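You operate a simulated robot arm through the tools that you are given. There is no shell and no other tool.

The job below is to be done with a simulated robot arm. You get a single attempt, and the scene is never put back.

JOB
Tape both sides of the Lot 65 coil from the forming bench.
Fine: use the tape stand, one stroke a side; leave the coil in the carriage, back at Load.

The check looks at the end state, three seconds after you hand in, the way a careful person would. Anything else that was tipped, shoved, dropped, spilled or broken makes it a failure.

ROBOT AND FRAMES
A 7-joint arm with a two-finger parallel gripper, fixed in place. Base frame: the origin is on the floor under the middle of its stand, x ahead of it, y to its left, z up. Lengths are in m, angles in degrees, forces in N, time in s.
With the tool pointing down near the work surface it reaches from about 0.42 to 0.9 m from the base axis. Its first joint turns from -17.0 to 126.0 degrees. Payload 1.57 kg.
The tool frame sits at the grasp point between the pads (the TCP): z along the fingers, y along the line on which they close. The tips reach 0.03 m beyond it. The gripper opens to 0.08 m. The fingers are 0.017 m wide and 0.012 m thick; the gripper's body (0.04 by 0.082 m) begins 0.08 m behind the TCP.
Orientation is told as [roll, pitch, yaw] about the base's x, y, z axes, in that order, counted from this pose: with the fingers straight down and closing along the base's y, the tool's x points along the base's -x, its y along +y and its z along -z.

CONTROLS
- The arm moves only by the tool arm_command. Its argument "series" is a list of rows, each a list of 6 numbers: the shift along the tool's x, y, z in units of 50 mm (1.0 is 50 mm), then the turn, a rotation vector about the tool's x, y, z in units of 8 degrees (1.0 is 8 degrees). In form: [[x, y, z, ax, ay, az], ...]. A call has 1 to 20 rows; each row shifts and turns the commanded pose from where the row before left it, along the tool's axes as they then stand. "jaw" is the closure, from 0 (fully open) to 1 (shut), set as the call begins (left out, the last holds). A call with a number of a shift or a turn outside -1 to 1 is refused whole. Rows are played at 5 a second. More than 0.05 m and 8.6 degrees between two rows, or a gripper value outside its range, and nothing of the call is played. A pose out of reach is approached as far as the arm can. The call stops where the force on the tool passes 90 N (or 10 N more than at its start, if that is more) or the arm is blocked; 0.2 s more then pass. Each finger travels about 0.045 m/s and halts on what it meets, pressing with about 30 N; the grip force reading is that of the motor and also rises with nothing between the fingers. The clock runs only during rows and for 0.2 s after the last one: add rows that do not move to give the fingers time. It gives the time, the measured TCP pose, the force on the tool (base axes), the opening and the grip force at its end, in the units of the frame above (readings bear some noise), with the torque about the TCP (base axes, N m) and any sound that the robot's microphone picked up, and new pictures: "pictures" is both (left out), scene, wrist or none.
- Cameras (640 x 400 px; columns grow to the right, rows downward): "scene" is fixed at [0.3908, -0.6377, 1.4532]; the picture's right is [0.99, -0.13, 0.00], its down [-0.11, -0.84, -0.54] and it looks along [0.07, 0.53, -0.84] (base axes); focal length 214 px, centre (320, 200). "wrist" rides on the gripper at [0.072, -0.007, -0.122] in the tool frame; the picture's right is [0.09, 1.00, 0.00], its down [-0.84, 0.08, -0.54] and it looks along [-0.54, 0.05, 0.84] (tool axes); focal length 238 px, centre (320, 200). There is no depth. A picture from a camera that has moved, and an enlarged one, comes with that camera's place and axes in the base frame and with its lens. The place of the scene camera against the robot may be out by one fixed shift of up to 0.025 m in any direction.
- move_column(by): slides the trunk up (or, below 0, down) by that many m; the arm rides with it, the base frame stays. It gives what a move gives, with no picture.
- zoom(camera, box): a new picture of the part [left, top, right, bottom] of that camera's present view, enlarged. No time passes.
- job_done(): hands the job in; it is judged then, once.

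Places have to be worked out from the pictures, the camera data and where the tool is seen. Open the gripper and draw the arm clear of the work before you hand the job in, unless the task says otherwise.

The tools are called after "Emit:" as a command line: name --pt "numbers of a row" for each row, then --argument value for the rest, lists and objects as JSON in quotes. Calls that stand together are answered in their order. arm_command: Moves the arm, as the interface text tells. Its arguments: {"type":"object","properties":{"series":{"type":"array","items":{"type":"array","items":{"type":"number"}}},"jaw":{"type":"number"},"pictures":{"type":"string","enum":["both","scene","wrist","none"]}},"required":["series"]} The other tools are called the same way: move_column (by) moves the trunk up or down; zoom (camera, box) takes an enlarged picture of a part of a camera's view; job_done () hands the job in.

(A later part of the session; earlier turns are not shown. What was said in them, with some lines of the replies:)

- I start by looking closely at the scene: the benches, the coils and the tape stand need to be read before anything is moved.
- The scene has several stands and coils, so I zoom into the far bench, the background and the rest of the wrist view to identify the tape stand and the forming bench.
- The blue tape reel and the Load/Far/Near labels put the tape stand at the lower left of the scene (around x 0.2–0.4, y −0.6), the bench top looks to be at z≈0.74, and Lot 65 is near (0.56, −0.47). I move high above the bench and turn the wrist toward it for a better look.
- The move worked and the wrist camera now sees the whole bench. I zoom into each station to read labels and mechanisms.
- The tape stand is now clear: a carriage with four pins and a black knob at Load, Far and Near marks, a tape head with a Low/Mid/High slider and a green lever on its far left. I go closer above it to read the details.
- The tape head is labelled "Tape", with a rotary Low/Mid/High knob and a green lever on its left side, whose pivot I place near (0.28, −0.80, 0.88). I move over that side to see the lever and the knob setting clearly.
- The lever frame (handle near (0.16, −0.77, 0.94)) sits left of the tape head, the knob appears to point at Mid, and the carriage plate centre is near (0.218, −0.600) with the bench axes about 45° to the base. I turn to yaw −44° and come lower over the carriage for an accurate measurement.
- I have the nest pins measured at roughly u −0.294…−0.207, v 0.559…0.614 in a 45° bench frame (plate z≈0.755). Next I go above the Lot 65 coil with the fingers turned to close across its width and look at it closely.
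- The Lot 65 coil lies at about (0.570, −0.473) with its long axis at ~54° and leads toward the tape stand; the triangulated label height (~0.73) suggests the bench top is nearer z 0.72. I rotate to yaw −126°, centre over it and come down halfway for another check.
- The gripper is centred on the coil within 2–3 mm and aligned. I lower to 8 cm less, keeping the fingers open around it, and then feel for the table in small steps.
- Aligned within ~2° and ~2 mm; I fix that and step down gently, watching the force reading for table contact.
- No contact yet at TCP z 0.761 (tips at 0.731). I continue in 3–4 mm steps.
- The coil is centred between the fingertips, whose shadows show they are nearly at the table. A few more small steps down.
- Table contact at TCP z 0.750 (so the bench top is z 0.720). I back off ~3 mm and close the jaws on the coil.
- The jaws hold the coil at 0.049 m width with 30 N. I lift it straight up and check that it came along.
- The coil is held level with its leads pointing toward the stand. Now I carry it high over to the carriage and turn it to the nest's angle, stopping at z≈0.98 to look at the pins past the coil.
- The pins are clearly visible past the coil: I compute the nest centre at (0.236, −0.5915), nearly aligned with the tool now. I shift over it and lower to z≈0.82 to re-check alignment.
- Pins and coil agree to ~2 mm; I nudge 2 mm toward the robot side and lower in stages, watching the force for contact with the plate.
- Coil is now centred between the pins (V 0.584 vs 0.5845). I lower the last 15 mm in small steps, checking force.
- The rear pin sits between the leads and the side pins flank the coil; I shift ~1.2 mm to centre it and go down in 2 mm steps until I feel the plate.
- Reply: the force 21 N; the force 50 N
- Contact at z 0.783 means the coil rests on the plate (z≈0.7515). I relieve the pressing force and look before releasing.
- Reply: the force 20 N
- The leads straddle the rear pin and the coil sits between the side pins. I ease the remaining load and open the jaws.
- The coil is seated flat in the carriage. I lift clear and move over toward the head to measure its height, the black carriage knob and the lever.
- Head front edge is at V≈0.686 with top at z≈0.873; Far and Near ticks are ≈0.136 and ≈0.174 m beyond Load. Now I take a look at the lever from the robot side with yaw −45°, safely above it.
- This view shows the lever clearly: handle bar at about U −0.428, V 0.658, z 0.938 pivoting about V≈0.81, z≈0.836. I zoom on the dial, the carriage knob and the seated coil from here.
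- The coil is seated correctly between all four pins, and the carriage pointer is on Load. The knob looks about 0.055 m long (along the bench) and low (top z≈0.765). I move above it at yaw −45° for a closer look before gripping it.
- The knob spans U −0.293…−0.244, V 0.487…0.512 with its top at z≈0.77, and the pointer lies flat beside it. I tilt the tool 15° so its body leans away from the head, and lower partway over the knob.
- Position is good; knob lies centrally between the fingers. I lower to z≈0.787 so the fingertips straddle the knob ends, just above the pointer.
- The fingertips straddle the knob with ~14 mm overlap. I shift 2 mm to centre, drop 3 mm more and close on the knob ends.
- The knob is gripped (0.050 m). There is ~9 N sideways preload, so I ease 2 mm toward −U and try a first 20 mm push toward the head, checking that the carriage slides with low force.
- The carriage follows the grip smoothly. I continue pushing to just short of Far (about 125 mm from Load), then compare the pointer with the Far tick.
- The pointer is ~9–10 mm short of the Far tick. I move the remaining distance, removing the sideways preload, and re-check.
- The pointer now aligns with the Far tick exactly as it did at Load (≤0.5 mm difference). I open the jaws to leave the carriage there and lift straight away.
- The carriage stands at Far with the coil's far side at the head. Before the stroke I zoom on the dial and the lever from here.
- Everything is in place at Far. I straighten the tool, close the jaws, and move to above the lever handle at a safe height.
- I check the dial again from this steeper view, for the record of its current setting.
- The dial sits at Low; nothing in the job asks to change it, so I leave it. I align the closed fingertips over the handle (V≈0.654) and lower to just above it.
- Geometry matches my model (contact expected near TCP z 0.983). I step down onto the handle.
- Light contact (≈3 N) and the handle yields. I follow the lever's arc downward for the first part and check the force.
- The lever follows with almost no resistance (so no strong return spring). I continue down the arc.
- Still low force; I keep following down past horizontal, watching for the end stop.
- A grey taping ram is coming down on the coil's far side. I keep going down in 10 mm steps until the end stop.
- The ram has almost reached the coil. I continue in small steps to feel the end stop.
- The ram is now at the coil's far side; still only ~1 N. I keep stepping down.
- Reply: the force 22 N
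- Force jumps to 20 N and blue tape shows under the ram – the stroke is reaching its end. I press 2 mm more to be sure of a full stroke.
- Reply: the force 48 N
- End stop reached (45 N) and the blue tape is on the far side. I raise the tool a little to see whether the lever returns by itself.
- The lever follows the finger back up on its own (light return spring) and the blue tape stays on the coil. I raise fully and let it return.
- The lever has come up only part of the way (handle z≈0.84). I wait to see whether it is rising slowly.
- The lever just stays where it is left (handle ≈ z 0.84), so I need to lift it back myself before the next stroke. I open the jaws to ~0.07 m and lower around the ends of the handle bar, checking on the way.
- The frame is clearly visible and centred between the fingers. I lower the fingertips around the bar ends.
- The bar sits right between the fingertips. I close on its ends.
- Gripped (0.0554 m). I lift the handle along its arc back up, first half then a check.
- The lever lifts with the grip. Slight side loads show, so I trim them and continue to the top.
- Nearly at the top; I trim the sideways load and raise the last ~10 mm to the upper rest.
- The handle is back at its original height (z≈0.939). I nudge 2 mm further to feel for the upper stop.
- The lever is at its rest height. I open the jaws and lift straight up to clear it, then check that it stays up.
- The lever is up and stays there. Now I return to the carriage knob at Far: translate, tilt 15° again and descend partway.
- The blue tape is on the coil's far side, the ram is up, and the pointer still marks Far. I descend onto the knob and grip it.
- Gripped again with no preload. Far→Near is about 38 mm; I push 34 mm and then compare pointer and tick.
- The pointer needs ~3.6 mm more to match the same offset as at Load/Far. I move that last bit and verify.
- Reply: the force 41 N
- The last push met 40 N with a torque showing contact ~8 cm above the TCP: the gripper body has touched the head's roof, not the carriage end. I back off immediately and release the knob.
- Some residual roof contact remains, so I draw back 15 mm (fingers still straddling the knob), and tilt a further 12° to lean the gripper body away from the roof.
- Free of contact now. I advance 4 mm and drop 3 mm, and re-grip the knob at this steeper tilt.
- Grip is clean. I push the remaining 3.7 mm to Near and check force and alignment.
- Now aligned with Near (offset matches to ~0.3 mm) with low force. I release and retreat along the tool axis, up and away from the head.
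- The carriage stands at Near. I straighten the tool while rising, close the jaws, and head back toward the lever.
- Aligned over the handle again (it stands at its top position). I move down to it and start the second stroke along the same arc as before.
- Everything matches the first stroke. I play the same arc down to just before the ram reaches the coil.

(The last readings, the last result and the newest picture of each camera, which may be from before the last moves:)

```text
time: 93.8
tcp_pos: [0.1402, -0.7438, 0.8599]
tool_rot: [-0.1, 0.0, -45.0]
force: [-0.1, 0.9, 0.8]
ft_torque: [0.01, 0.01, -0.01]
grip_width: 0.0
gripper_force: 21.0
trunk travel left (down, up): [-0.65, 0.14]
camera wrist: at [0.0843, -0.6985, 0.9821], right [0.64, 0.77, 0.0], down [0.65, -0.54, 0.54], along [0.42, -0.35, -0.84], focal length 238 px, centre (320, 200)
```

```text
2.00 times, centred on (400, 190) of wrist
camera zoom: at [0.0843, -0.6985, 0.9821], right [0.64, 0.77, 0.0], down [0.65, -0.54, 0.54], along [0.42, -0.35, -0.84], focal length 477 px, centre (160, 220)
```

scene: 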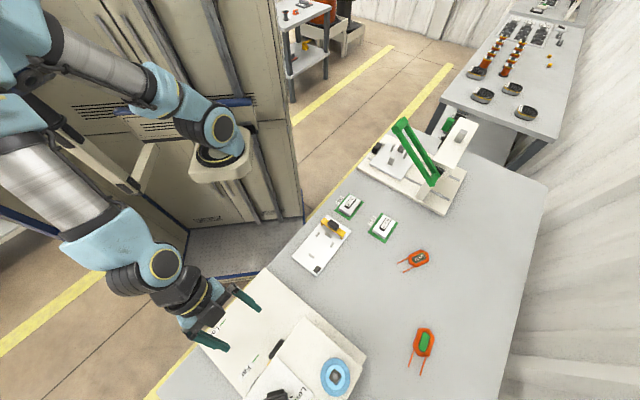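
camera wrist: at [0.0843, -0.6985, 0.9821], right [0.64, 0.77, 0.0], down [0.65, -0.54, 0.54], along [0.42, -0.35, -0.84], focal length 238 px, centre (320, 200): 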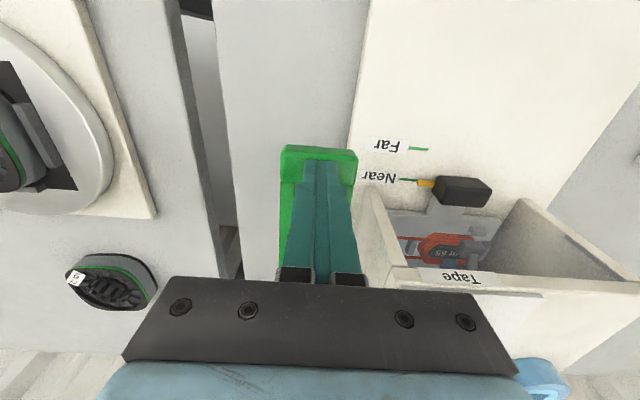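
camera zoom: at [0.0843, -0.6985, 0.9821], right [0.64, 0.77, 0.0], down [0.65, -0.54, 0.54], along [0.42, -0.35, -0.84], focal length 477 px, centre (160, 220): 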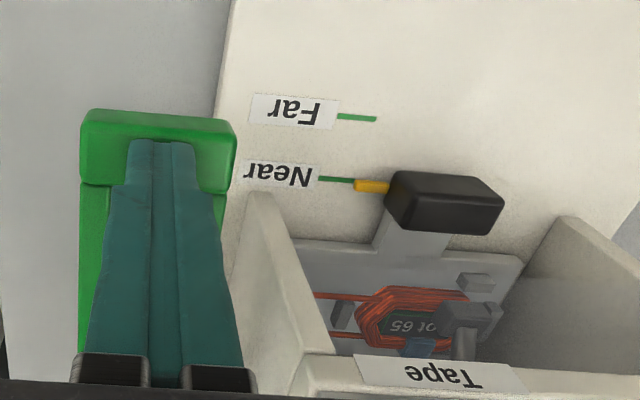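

The ram is now above the coil's near side. I continue down in small steps to the end stop.

Emit:
arm_command --pt "-0.03 0 0.15 0 0 0" --pt "-0.03 0 0.13 0 0 0" --pt "0 0 0 0 0 0" --jaw 1 --pictures "wrist"

Emit:
zoom --camera "wrist" --box '[360, 160, 540, 290]'

Emit:
arm_command --pt "-0.03 0 0.1 0 0 0" --pt "0 0 0 0 0 0" --jaw 1 --pictures "none"

```text
time: 94.6
tcp_pos: [0.1425, -0.7465, 0.8482]
tool_rot: [0.0, -0.1, -45.0]
force: [-0.3, 0.1, 2.7]
ft_torque: [0.02, 0.0, -0.01]
grip_width: 0.0001
gripper_force: 21.1
trunk travel left (down, up): [-0.65, 0.14]
camera wrist: at [0.0864, -0.7006, 0.9685], right [0.64, 0.77, 0.0], down [0.65, -0.54, 0.54], along [0.42, -0.35, -0.84], focal length 238 px, centre (320, 200)
```

wrist: 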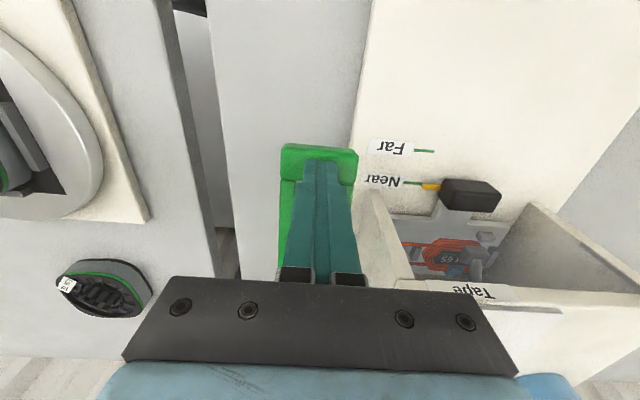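

```text
3.08 times, centred on (450, 225) of wrist
camera zoom: at [0.0864, -0.7006, 0.9685], right [0.64, 0.77, 0.0], down [0.65, -0.54, 0.54], along [0.42, -0.35, -0.84], focal length 733 px, centre (-80, 123)
```

zoom: 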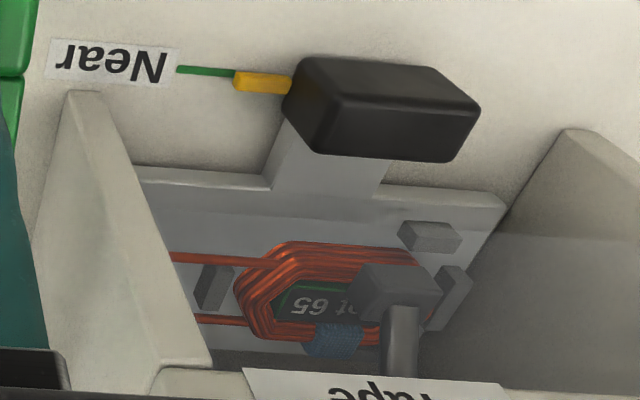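

```text
time: 95.2
tcp_pos: [0.1429, -0.7463, 0.8427]
tool_rot: [-0.1, 0.0, -45.1]
force: [-0.9, 4.5, 10.8]
ft_torque: [0.09, -0.09, -0.06]
grip_width: 0.0
gripper_force: 21.3
trunk travel left (down, up): [-0.65, 0.14]
```

Contact at 11 N, same height as in the first stroke. I press the last bit to the end stop.

Emit:
arm_command --pt "-0.01 0 0.05 0 0 0" --pt "0 0 0 0 0 0" --jaw 1 --pictures "wrist"

Emit:
zoom --camera "wrist" --box '[360, 160, 540, 290]'

```text
time: 95.8
tcp_pos: [0.1434, -0.748, 0.8419]
tool_rot: [-0.1, -0.1, -45.1]
force: [-3.3, 13.1, 32.5]
ft_torque: [0.2, -0.15, -0.19]
grip_width: 0.0
gripper_force: 21.4
trunk travel left (down, up): [-0.65, 0.14]
camera wrist: at [0.0869, -0.7007, 0.9632], right [0.64, 0.77, 0.0], down [0.65, -0.54, 0.54], along [0.42, -0.35, -0.84], focal length 238 px, centre (320, 200)
```

wrist: 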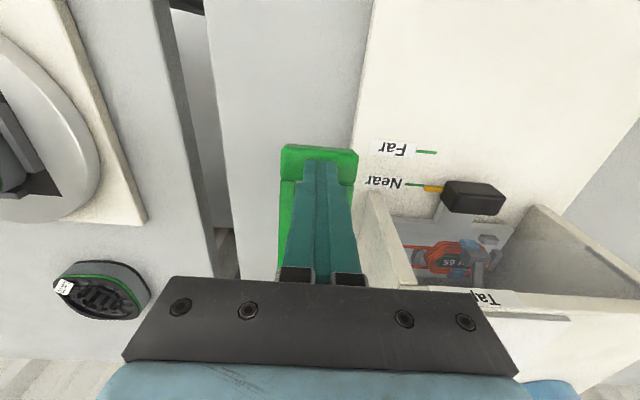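

```text
3.08 times, centred on (450, 225) of wrist
camera zoom: at [0.0869, -0.7007, 0.9632], right [0.64, 0.77, 0.0], down [0.65, -0.54, 0.54], along [0.42, -0.35, -0.84], focal length 733 px, centre (-80, 123)
```

zoom: 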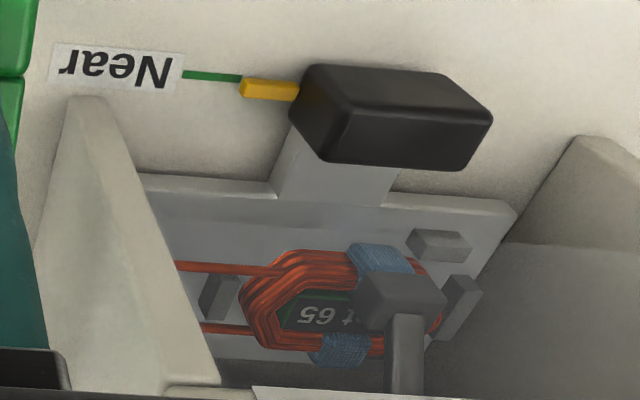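

Blue tape is now on both sides of the coil. I lift off, open the jaws, and prepare to grip the handle bar and raise the lever again.

Emit:
arm_command --pt "0 0 -0.3 0 0 0" --pt "0 0 -0.5 0 0 0" --pt "0 0 -0.5 0 0 0" --pt "0 0 -0.5 0 0 0" --pt "0 0 0 0 0 0" --jaw 1 --pictures "none"

Emit:
arm_command --pt "0 0 0 0 0 0" --pt "0 0 0 0 0 0" --pt "0 0 0 0 0 0" --pt "0 0 0 0 0 0" --pt "0 0 0 0 0 0" --jaw 0.1 --pictures "wrist"

Emit:
zoom --camera "wrist" --box '[220, 70, 460, 270]'

```text
time: 97.0
tcp_pos: [0.1448, -0.7482, 0.929]
tool_rot: [0.0, 0.0, -45.0]
force: [-0.1, -0.2, 0.7]
ft_torque: [0.01, 0.03, 0.0]
grip_width: 0.0
gripper_force: 21.4
trunk travel left (down, up): [-0.65, 0.14]
```

```text
time: 98.2
tcp_pos: [0.1445, -0.7473, 0.929]
tool_rot: [-0.1, 0.0, -45.0]
force: [0.5, 0.0, 0.0]
ft_torque: [0.04, 0.01, -0.01]
grip_width: 0.0722
gripper_force: 0.1
trunk travel left (down, up): [-0.65, 0.14]
camera wrist: at [0.0881, -0.7015, 1.0501], right [0.64, 0.77, 0.0], down [0.65, -0.54, 0.54], along [0.42, -0.35, -0.84], focal length 238 px, centre (320, 200)
```

wrist: 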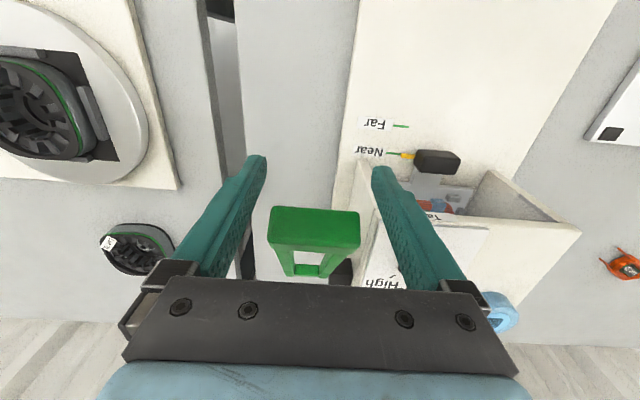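

```text
2.00 times, centred on (340, 170) of wrist
camera zoom: at [0.0881, -0.7015, 1.0501], right [0.64, 0.77, 0.0], down [0.65, -0.54, 0.54], along [0.42, -0.35, -0.84], focal length 477 px, centre (280, 260)
```

zoom: 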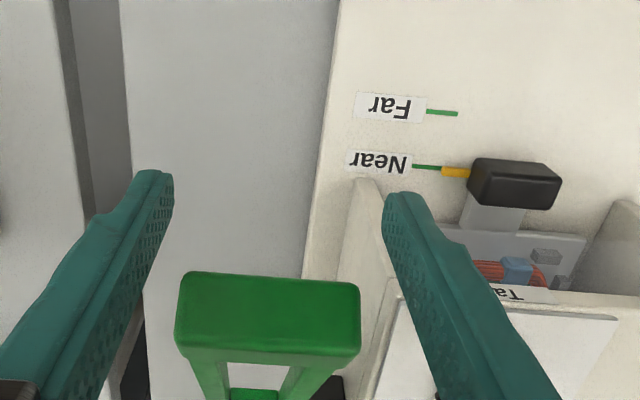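

The lever has sprung back fully up by itself this time. Now I go back to the carriage knob: move away from the handle first, then across, and tilt 27° at the approach point.

Emit:
arm_command --pt "0.4 0 -0.2 0 0 0" --pt "0.4 0 -0.6 0 0 0" --pt "0.06 0.8 -0.3 0 0 0" --pt "0 0.8 0 0 0 0" --pt "0 0.8 0 0 0 0" --pt "0 0.79 0 0 0 0" --pt "0 0 0 0 -0.844 0" --pt "0 0 0 0 -0.844 0" --pt "0 0 0 0 -0.844 0" --pt "0 0 0 0 -0.844 0" --pt "0 0 0 0 0 0" --jaw 0 --pictures "both"

Emit:
zoom --camera "wrist" --box '[200, 80, 440, 290]'

```text
time: 100.6
tcp_pos: [0.226, -0.6051, 0.9838]
tool_rot: [0.1, -27.1, -45.1]
force: [0.4, -0.2, -0.3]
ft_torque: [0.03, 0.0, -0.01]
grip_width: 0.0802
gripper_force: 0.1
trunk travel left (down, up): [-0.65, 0.14]
camera wrist: at [0.1361, -0.5251, 1.0597], right [0.65, 0.76, -0.04], down [0.41, -0.3, 0.86], along [0.64, -0.58, -0.5], focal length 238 px, centre (320, 200)
```

scene: 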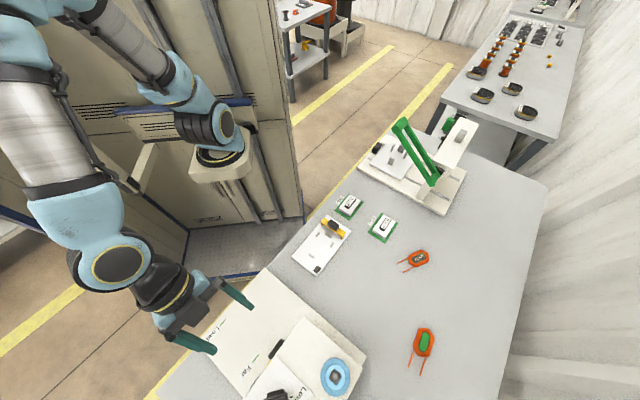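
wrist: 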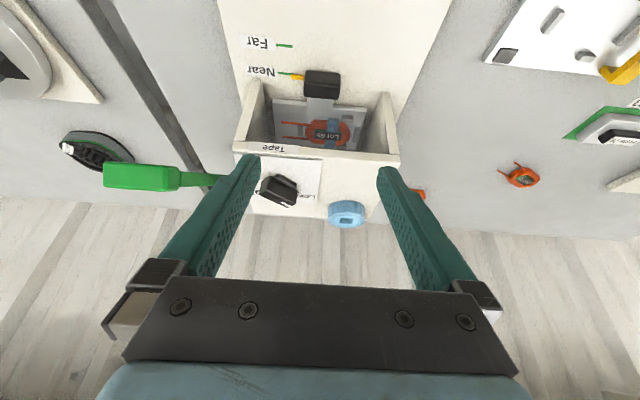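

```text
1.90 times, centred on (320, 185) of wrist
camera zoom: at [0.1361, -0.5251, 1.0597], right [0.65, 0.76, -0.04], down [0.41, -0.3, 0.86], along [0.64, -0.58, -0.5], focal length 454 px, centre (320, 229)
```

zoom: 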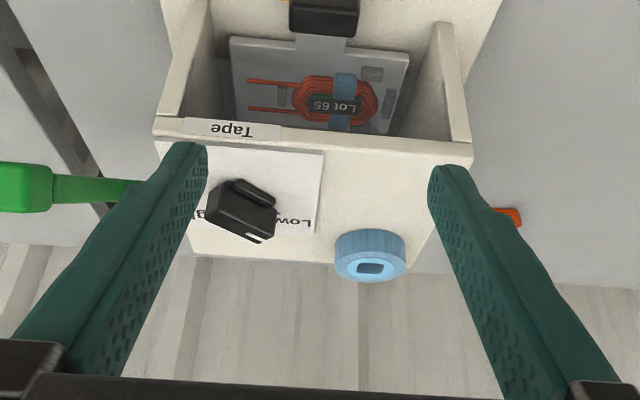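

Both tape bands are visible on the coil. I lower to the approach line and advance along the tool axis toward the knob, stopping short to check.

Emit:
arm_command --pt "0.28 0.005 0.55 0 0 0" --pt "0.28 0.005 0.55 0 0 0" --pt "0 0 0.8 0 0 0" --pt "0 0 0.8 0 0 0" --pt "0 0 0.8 0 0 0" --pt "0 0 0.2 0 0 0" --pt "0 0 0 0 0 0" --jaw 0 --pictures "wrist"

Emit:
zoom --camera "wrist" --box '[160, 80, 480, 290]'

```text
time: 102.2
tcp_pos: [0.2692, -0.6473, 0.8077]
tool_rot: [0.0, -27.1, -45.0]
force: [-0.1, -0.1, 0.8]
ft_torque: [-0.04, 0.01, 0.02]
grip_width: 0.0801
gripper_force: 0.0
trunk travel left (down, up): [-0.65, 0.14]
camera wrist: at [0.1798, -0.5667, 0.882], right [0.65, 0.76, -0.04], down [0.41, -0.3, 0.86], along [0.64, -0.58, -0.5], focal length 238 px, centre (320, 200)
```

wrist: 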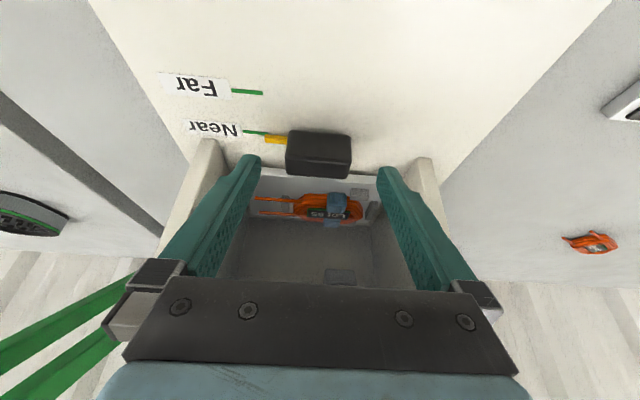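

```text
1.90 times, centred on (320, 185) of wrist
camera zoom: at [0.1798, -0.5667, 0.882], right [0.65, 0.76, -0.04], down [0.41, -0.3, 0.86], along [0.64, -0.58, -0.5], focal length 454 px, centre (320, 229)
```

zoom: 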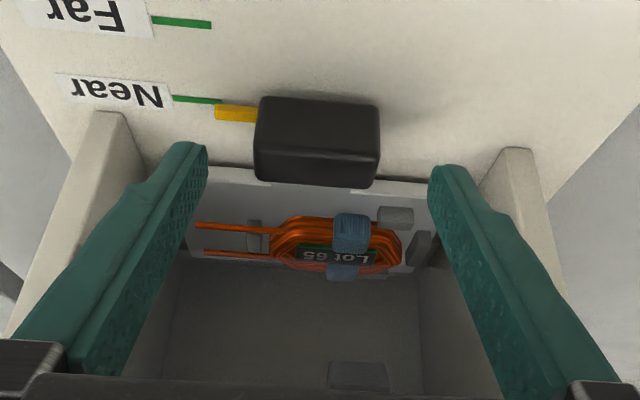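

Well aligned. I complete the approach and grip the knob.

Emit:
arm_command --pt "0.04 0 0.27 0 0 0" --pt "0.033 0 0.27 0 0 0" --pt "0 0 0 0 0 0" --jaw 0 --pictures "none"

Emit:
arm_command --pt "0 0 0 0 0 0" --pt "0 0 0 0 0 0" --pt "0 0 0 0 0 0" --pt "0 0 0 0 0 0" --pt "0 0 0 0 0 0" --jaw 1 --pictures "wrist"

```text
time: 103.0
tcp_pos: [0.2756, -0.6526, 0.7805]
tool_rot: [-0.1, -27.0, -45.0]
force: [-0.5, 0.4, -0.6]
ft_torque: [0.02, 0.0, 0.0]
grip_width: 0.08
gripper_force: 0.0
trunk travel left (down, up): [-0.65, 0.14]
```

```text
time: 104.2
tcp_pos: [0.275, -0.6538, 0.7823]
tool_rot: [-0.1, -27.0, -45.2]
force: [-3.1, -4.1, -2.1]
ft_torque: [-0.4, 0.04, -0.11]
grip_width: 0.0499
gripper_force: 44.3
trunk travel left (down, up): [-0.65, 0.14]
camera wrist: at [0.1851, -0.5737, 0.8569], right [0.65, 0.76, -0.04], down [0.41, -0.3, 0.86], along [0.64, -0.58, -0.5], focal length 238 px, centre (320, 200)
```

wrist: 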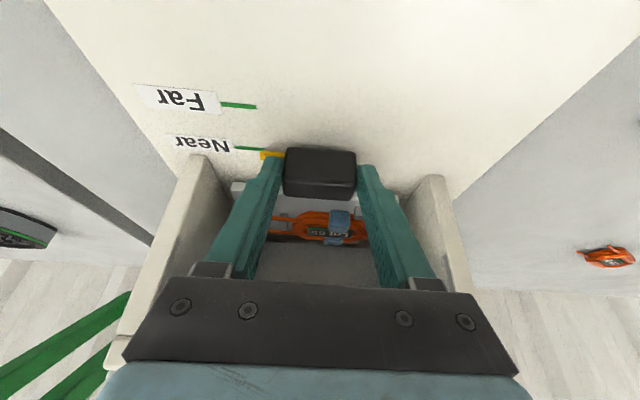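

Gripped. I pull the carriage back toward Load in steady steps, 160 mm first, then compare the pointer with the Load tick.

Emit:
arm_command --pt "0.15 -0.02 -0.0764 0 0 0" --pt "0.285 0 -0.1453 0 0 0" --pt "0.285 0 -0.1453 0 0 0" --pt "0.285 0 -0.1453 0 0 0" --pt "0.285 0 -0.1453 0 0 0" --pt "0 0 0 0 0 0" --jaw 1 --pictures "wrist"

```text
time: 105.6
tcp_pos: [0.223, -0.6019, 0.7807]
tool_rot: [-0.1, -27.0, -45.0]
force: [-2.3, -0.1, 13.9]
ft_torque: [0.52, 0.34, 0.08]
grip_width: 0.0496
gripper_force: 45.2
trunk travel left (down, up): [-0.65, 0.14]
camera wrist: at [0.1335, -0.5223, 0.8568], right [0.65, 0.76, -0.04], down [0.41, -0.3, 0.86], along [0.64, -0.58, -0.5], focal length 238 px, centre (320, 200)
```

wrist: 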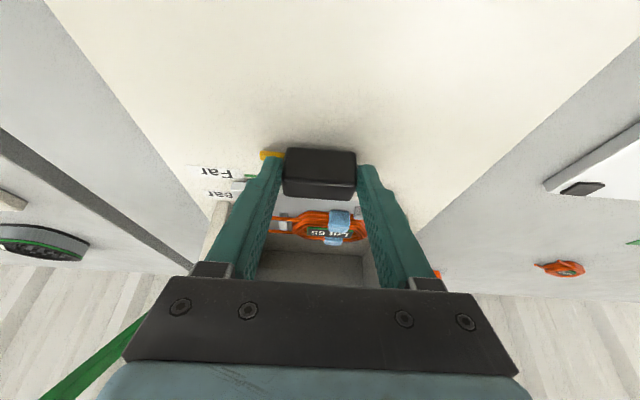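

Sliding smoothly. I continue with another 88 mm, slightly relieving the downward load.

Emit:
arm_command --pt "0.255 0 -0.15 0 0 0" --pt "0.262 0 -0.1335 0 0 0" --pt "0.262 0 -0.1335 0 0 0" --pt "0.262 0 -0.1335 0 0 0" --pt "0.262 0 -0.1335 0 0 0" --pt "0.262 0 -0.1335 0 0 0" --pt "0 0 0 0 0 0" --jaw 1 --pictures "wrist"

Emit:
zoom --camera "wrist" --box '[170, 110, 290, 210]'

```text
time: 107.2
tcp_pos: [0.1607, -0.5396, 0.7814]
tool_rot: [0.1, -27.0, -45.0]
force: [0.1, 3.5, -6.6]
ft_torque: [-0.88, -0.06, 0.35]
grip_width: 0.0498
gripper_force: 44.5
trunk travel left (down, up): [-0.65, 0.14]
camera wrist: at [0.0704, -0.4598, 0.8572], right [0.65, 0.76, -0.04], down [0.41, -0.3, 0.86], along [0.64, -0.57, -0.51], focal length 238 px, centre (320, 200)
```

wrist: 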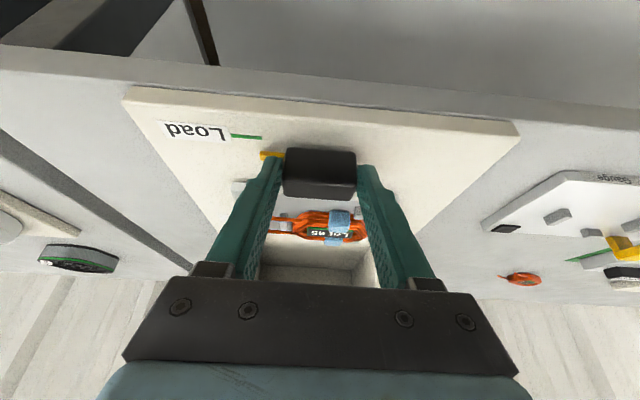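

```text
4.00 times, centred on (230, 160) of wrist
camera zoom: at [0.0704, -0.4598, 0.8572], right [0.65, 0.76, -0.04], down [0.41, -0.3, 0.86], along [0.64, -0.57, -0.51], focal length 953 px, centre (680, 360)
```

zoom: 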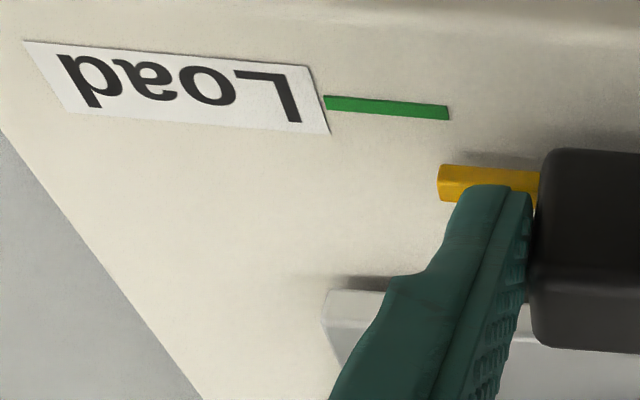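

The pointer is ~11 mm short of the Load tick. I pull that remaining distance.

Emit:
arm_command --pt "0.1 0 -0.045 0 0 0" --pt "0.0925 0 -0.045 0 0 0" --pt "0 0 0 0 0 0" --jaw 1 --pictures "wrist"

Emit:
zoom --camera "wrist" --box '[170, 110, 290, 210]'

```text
time: 108.0
tcp_pos: [0.154, -0.532, 0.7796]
tool_rot: [0.1, -27.1, -45.0]
force: [5.5, 3.2, 2.6]
ft_torque: [0.69, 0.17, -0.21]
grip_width: 0.0497
gripper_force: 45.4
trunk travel left (down, up): [-0.65, 0.14]
camera wrist: at [0.0635, -0.4528, 0.857], right [0.65, 0.76, -0.04], down [0.41, -0.3, 0.86], along [0.65, -0.57, -0.5], focal length 238 px, centre (320, 200)
```

wrist: 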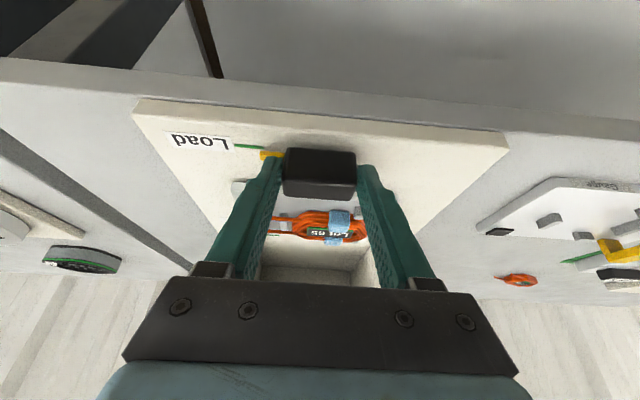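

```text
4.00 times, centred on (230, 160) of wrist
camera zoom: at [0.0635, -0.4528, 0.857], right [0.65, 0.76, -0.04], down [0.41, -0.3, 0.86], along [0.65, -0.57, -0.5], focal length 953 px, centre (680, 360)
```

zoom: 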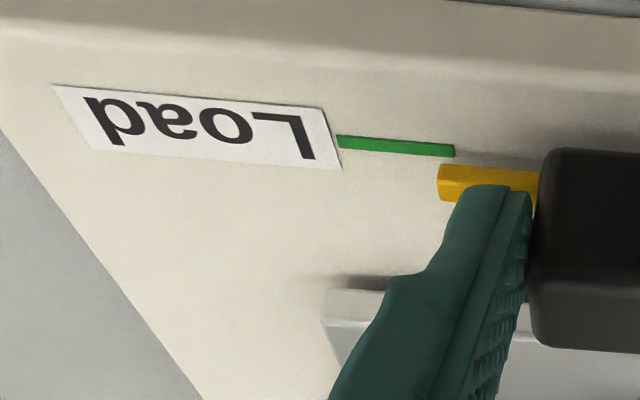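

About 2 mm left to the Load mark; I finish the pull gently.

Emit:
arm_command --pt "0.036 -0.01 -0.0185 0 0 0" --pt "0 0 0 0 0 0" --jaw 1 --pictures "wrist"

Emit:
zoom --camera "wrist" --box '[170, 110, 290, 210]'

```text
time: 108.6
tcp_pos: [0.1521, -0.5315, 0.7817]
tool_rot: [0.1, -27.1, -44.9]
force: [11.8, 1.8, -3.2]
ft_torque: [0.49, -0.41, -0.33]
grip_width: 0.0499
gripper_force: 44.3
trunk travel left (down, up): [-0.65, 0.14]
camera wrist: at [0.0621, -0.4518, 0.8569], right [0.64, 0.76, -0.04], down [0.41, -0.3, 0.86], along [0.65, -0.57, -0.5], focal length 238 px, centre (320, 200)
```

wrist: 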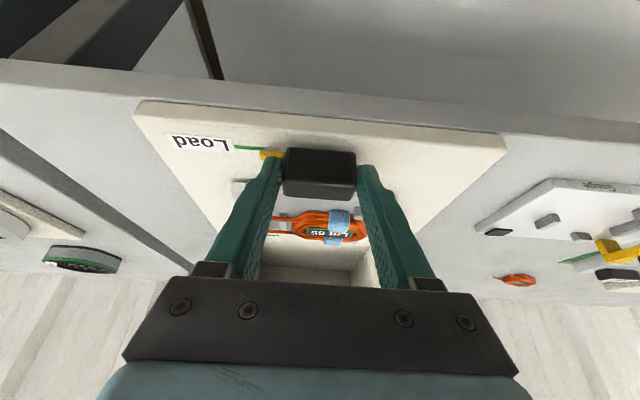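

```text
4.00 times, centred on (230, 160) of wrist
camera zoom: at [0.0621, -0.4518, 0.8569], right [0.64, 0.76, -0.04], down [0.41, -0.3, 0.86], along [0.65, -0.57, -0.5], focal length 953 px, centre (680, 360)
```

zoom: 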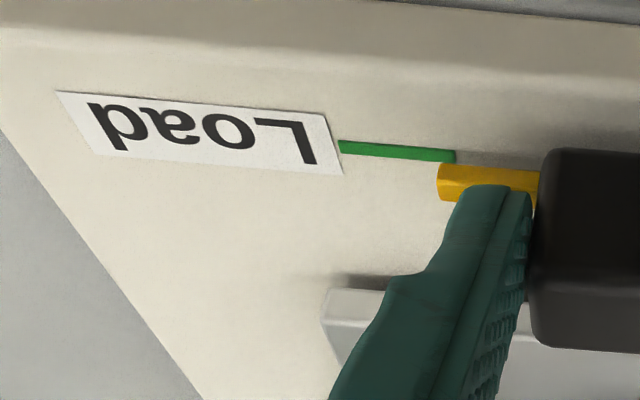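

Within ~0.7 mm of the Load mark, with 7 N of resistance. I nudge 1 mm more to see whether it is against its end stop.

Emit:
arm_command --pt "0.018 -0.01 -0.0092 0 0 0" --pt "0 0 0 0 0 0" --jaw 1 --pictures "wrist"

Emit:
zoom --camera "wrist" --box '[170, 110, 290, 210]'

```text
time: 109.2
tcp_pos: [0.1521, -0.5317, 0.7809]
tool_rot: [0.1, -27.1, -44.9]
force: [29.7, -3.0, -13.8]
ft_torque: [-0.35, -0.79, 0.02]
grip_width: 0.0499
gripper_force: 45.1
trunk travel left (down, up): [-0.65, 0.14]
camera wrist: at [0.062, -0.4517, 0.8568], right [0.64, 0.76, -0.04], down [0.41, -0.3, 0.86], along [0.65, -0.57, -0.5], focal length 238 px, centre (320, 200)
```

wrist: 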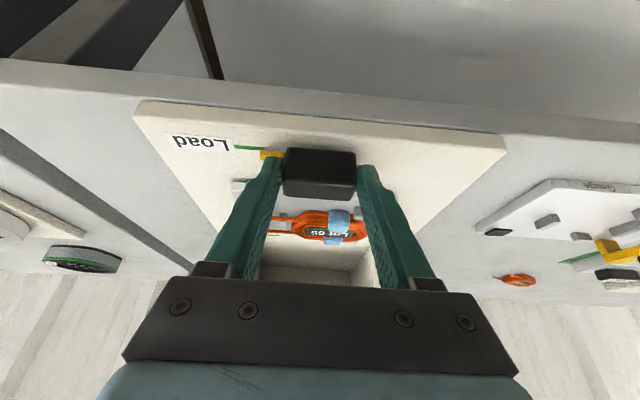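

```text
4.00 times, centred on (230, 160) of wrist
camera zoom: at [0.062, -0.4517, 0.8568], right [0.64, 0.76, -0.04], down [0.41, -0.3, 0.86], along [0.65, -0.57, -0.5], focal length 953 px, centre (680, 360)
```

zoom: 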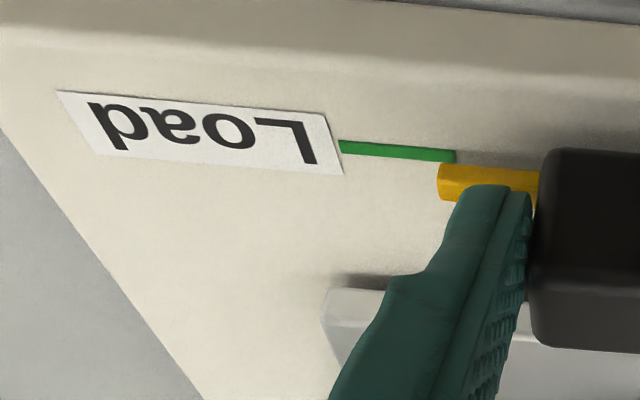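

It's against its end stop at Load. I relieve the load, release the knob and retreat along the tool axis.

Emit:
arm_command --pt "-0.02 0.03 0.015 0 0 0" --pt "0 0 0 0 0 0" --jaw 1 --pictures "none"

Emit:
arm_command --pt "0 0 0 0 0 0" --pt "0 0 0 0 0 0" --pt "0 0 0 0 0 0" --pt "0 0 0 0 0 0" --pt "0 0 -0.4 0 0 0" --pt "0 0 -0.8 0 0 0" --pt "0 0 -0.8 0 0 0" --pt "0 0 0 0 0 0" --jaw 0 --pictures "both"

Emit:
zoom --camera "wrist" --box '[180, 70, 460, 280]'

Emit:
zoom --camera "scene" --box '[180, 260, 380, 400]'

```text
time: 109.8
tcp_pos: [0.1521, -0.5311, 0.7819]
tool_rot: [-0.1, -27.0, -45.0]
force: [24.8, 2.8, -2.9]
ft_torque: [-0.39, -0.65, 0.1]
grip_width: 0.0498
gripper_force: 44.6
trunk travel left (down, up): [-0.65, 0.14]
```

```text
time: 111.6
tcp_pos: [0.1186, -0.4973, 0.8711]
tool_rot: [0.0, -27.1, -45.2]
force: [0.2, -0.4, 0.6]
ft_torque: [0.0, 0.01, -0.02]
grip_width: 0.0799
gripper_force: 0.2
trunk travel left (down, up): [-0.65, 0.14]
camera wrist: at [0.0285, -0.4182, 0.9457], right [0.65, 0.76, -0.04], down [0.41, -0.3, 0.86], along [0.64, -0.58, -0.5], focal length 238 px, centre (320, 200)
```

scene: 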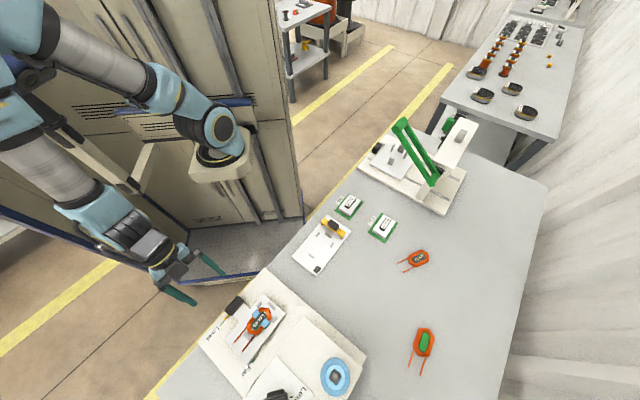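
wrist: 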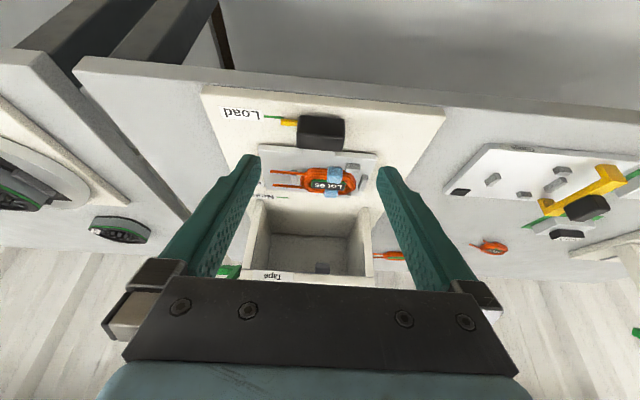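

```text
1.90 times, centred on (320, 175) of wrist
camera zoom: at [0.0285, -0.4182, 0.9457], right [0.65, 0.76, -0.04], down [0.41, -0.3, 0.86], along [0.64, -0.58, -0.5], focal length 454 px, centre (320, 248)
```

zoom: 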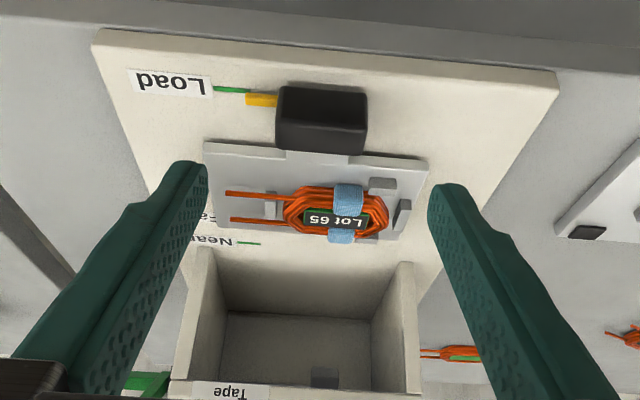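

```text
2.86 times, centred on (280, 330) of scene
camera zoom: at [0.3908, -0.6377, 1.4532], right [0.99, -0.13, 0.0], down [-0.11, -0.84, -0.54], along [0.07, 0.53, -0.84], focal length 613 px, centre (434, -171)
```

zoom: 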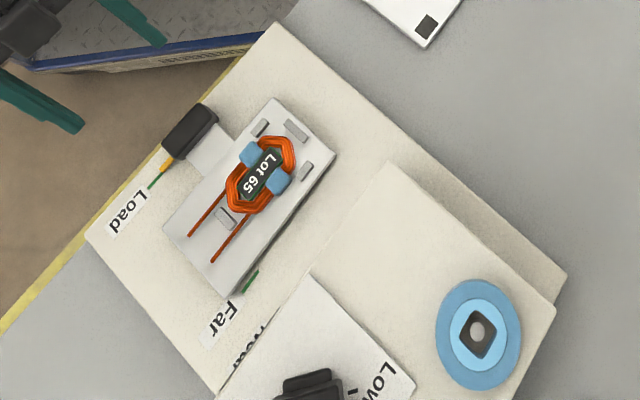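

The coil lies in the carriage at Load with blue tape on both sides. I raise the arm clear, straighten it, and check the whole stand (including the lever) a last time.

Emit:
arm_command --pt "-0.4086 0 -0.8019 0 0 0" --pt "-0.4086 0 -0.8019 0 0 0" --pt "-0.4086 0 -0.8019 0 0 0" --pt "-0.4086 0 -0.8019 0 0 0" --pt "-0.4086 0 -0.8019 0 0 0" --pt "0 0 0 0 0.844 0" --pt "0 0 0 0 0.844 0" --pt "0 0 0 0 0.844 0" --pt "0 0 0 0 0.844 0" --pt "0 0 0 0 0 0" --jaw 0 --pictures "both"

Emit:
zoom --camera "wrist" --box '[200, 60, 440, 280]'

Emit:
zoom --camera "wrist" --box '[60, 160, 260, 300]'

```text
time: 113.8
tcp_pos: [0.1231, -0.4864, 1.0971]
tool_rot: [-0.1, -13.7, -45.0]
force: [-0.1, -0.8, 0.2]
ft_torque: [0.01, 0.04, -0.01]
grip_width: 0.08
gripper_force: 0.0
out of reach, approached as far as the arm can: row 8, 9
trunk travel left (down, up): [-0.65, 0.14]
camera wrist: at [0.0483, -0.4211, 1.1981], right [0.64, 0.77, -0.02], down [0.54, -0.43, 0.73], along [0.55, -0.48, -0.69], focal length 238 px, centre (320, 200)
```

scene: 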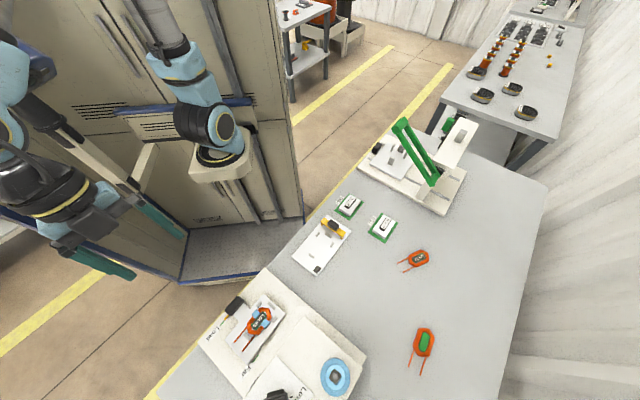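
wrist: 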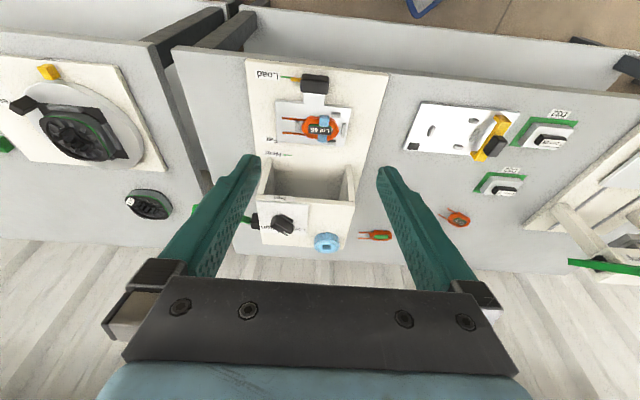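

```text
1.82 times, centred on (320, 170) of wrist
camera zoom: at [0.0483, -0.4211, 1.1981], right [0.64, 0.77, -0.02], down [0.54, -0.43, 0.73], along [0.55, -0.48, -0.69], focal length 433 px, centre (320, 254)
```

zoom: 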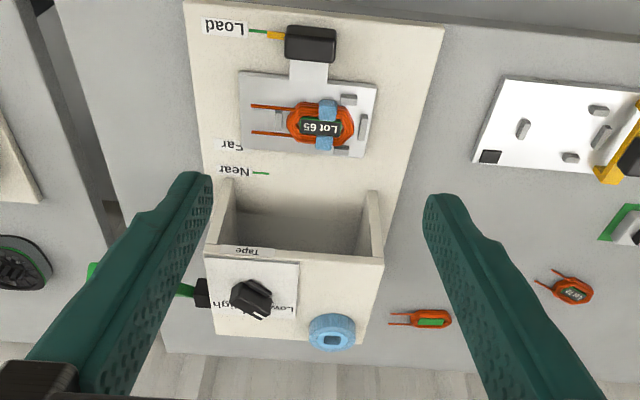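

```text
2.86 times, centred on (160, 230) of wrist
camera zoom: at [0.0483, -0.4211, 1.1981], right [0.64, 0.77, -0.02], down [0.54, -0.43, 0.73], along [0.55, -0.48, -0.69], focal length 681 px, centre (777, 114)
```

zoom: 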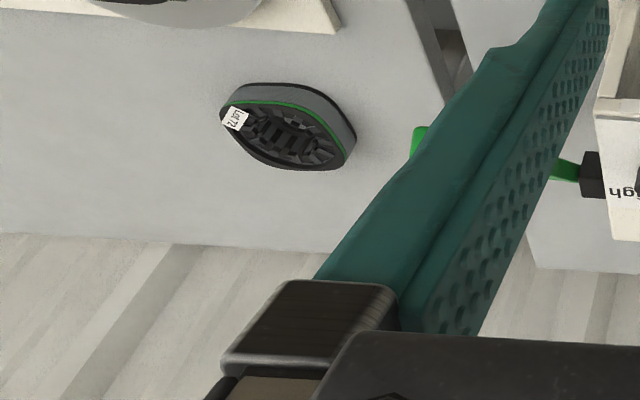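

The arm is clear of the stand, and the coil, pins and pointer look right. I shift sideways to confirm that the lever is up and nothing else is disturbed.

Emit:
arm_command --pt "-0.3 -0.85 0 0 0 0" --pt "-0.3 -0.85 0 0 0 0" --pt "-0.3 -0.85 0 0 0 0" --pt "0 0 0 0 0 0" --jaw 0 --pictures "both"

Emit:
zoom --camera "wrist" --box '[220, 50, 480, 280]'

```text
time: 114.8
tcp_pos: [0.0633, -0.6083, 1.1093]
tool_rot: [0.0, -13.9, -44.9]
force: [-0.3, 0.8, 0.8]
ft_torque: [0.03, 0.02, 0.0]
grip_width: 0.0799
gripper_force: 0.2
out of reach, approached as far as the arm can: row 1
trunk travel left (down, up): [-0.65, 0.14]
camera wrist: at [-0.0113, -0.5428, 1.2097], right [0.64, 0.77, -0.02], down [0.54, -0.43, 0.73], along [0.55, -0.48, -0.69], focal length 238 px, centre (320, 200)
```

scene: 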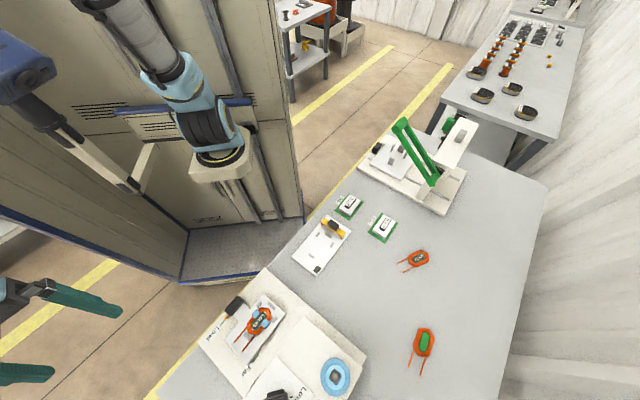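
wrist: 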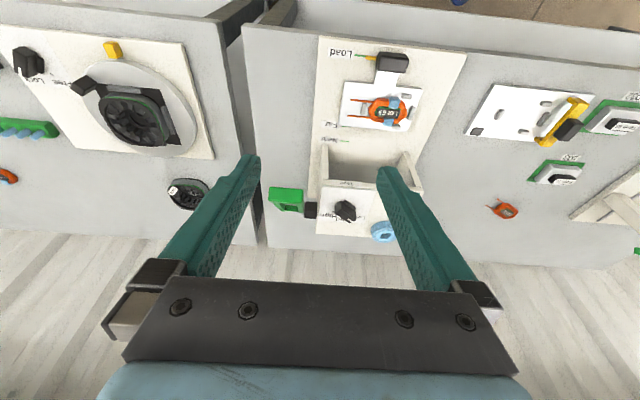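

```text
1.74 times, centred on (350, 165) of wrist
camera zoom: at [-0.0113, -0.5428, 1.2097], right [0.64, 0.77, -0.02], down [0.54, -0.43, 0.73], along [0.55, -0.48, -0.69], focal length 414 px, centre (268, 261)
```

zoom: 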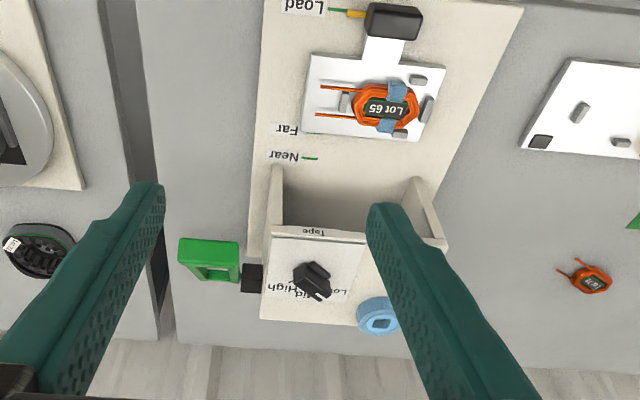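

The lever is up. The carriage is at Load with the Lot 65 coil between its pins and blue tape on both sides. The other coils and fixtures look undisturbed, and the open gripper is clear, so I hand the job in.

Emit:
job_done

```text
The job is handed in.
```

The Lot 65 coil is taped on both sides and is back in the carriage at Load. I gave it one stroke at Far and one at Near, and both strokes left a blue tape band that shows in the last pictures.

- **Final state:** the carriage is against its stop at Load, with the coil between its pins and the leads either side of the rear pin. The lever is up and the open gripper is clear of the stand.
- **Contact with the head:** while pushing to Near, the gripper body touched the front of the tape head's roof at about 40 N. I backed off, tilted the gripper further and finished the push without contact. I saw no sign that the head moved.
- **Lever after the first stroke:** it stopped partway up, so I gripped the handle and lifted it to the top. It came back up by itself after the second stroke.
- **Dial:** the Low/Mid/High dial read Low. The job gave no setting, so I left it alone.
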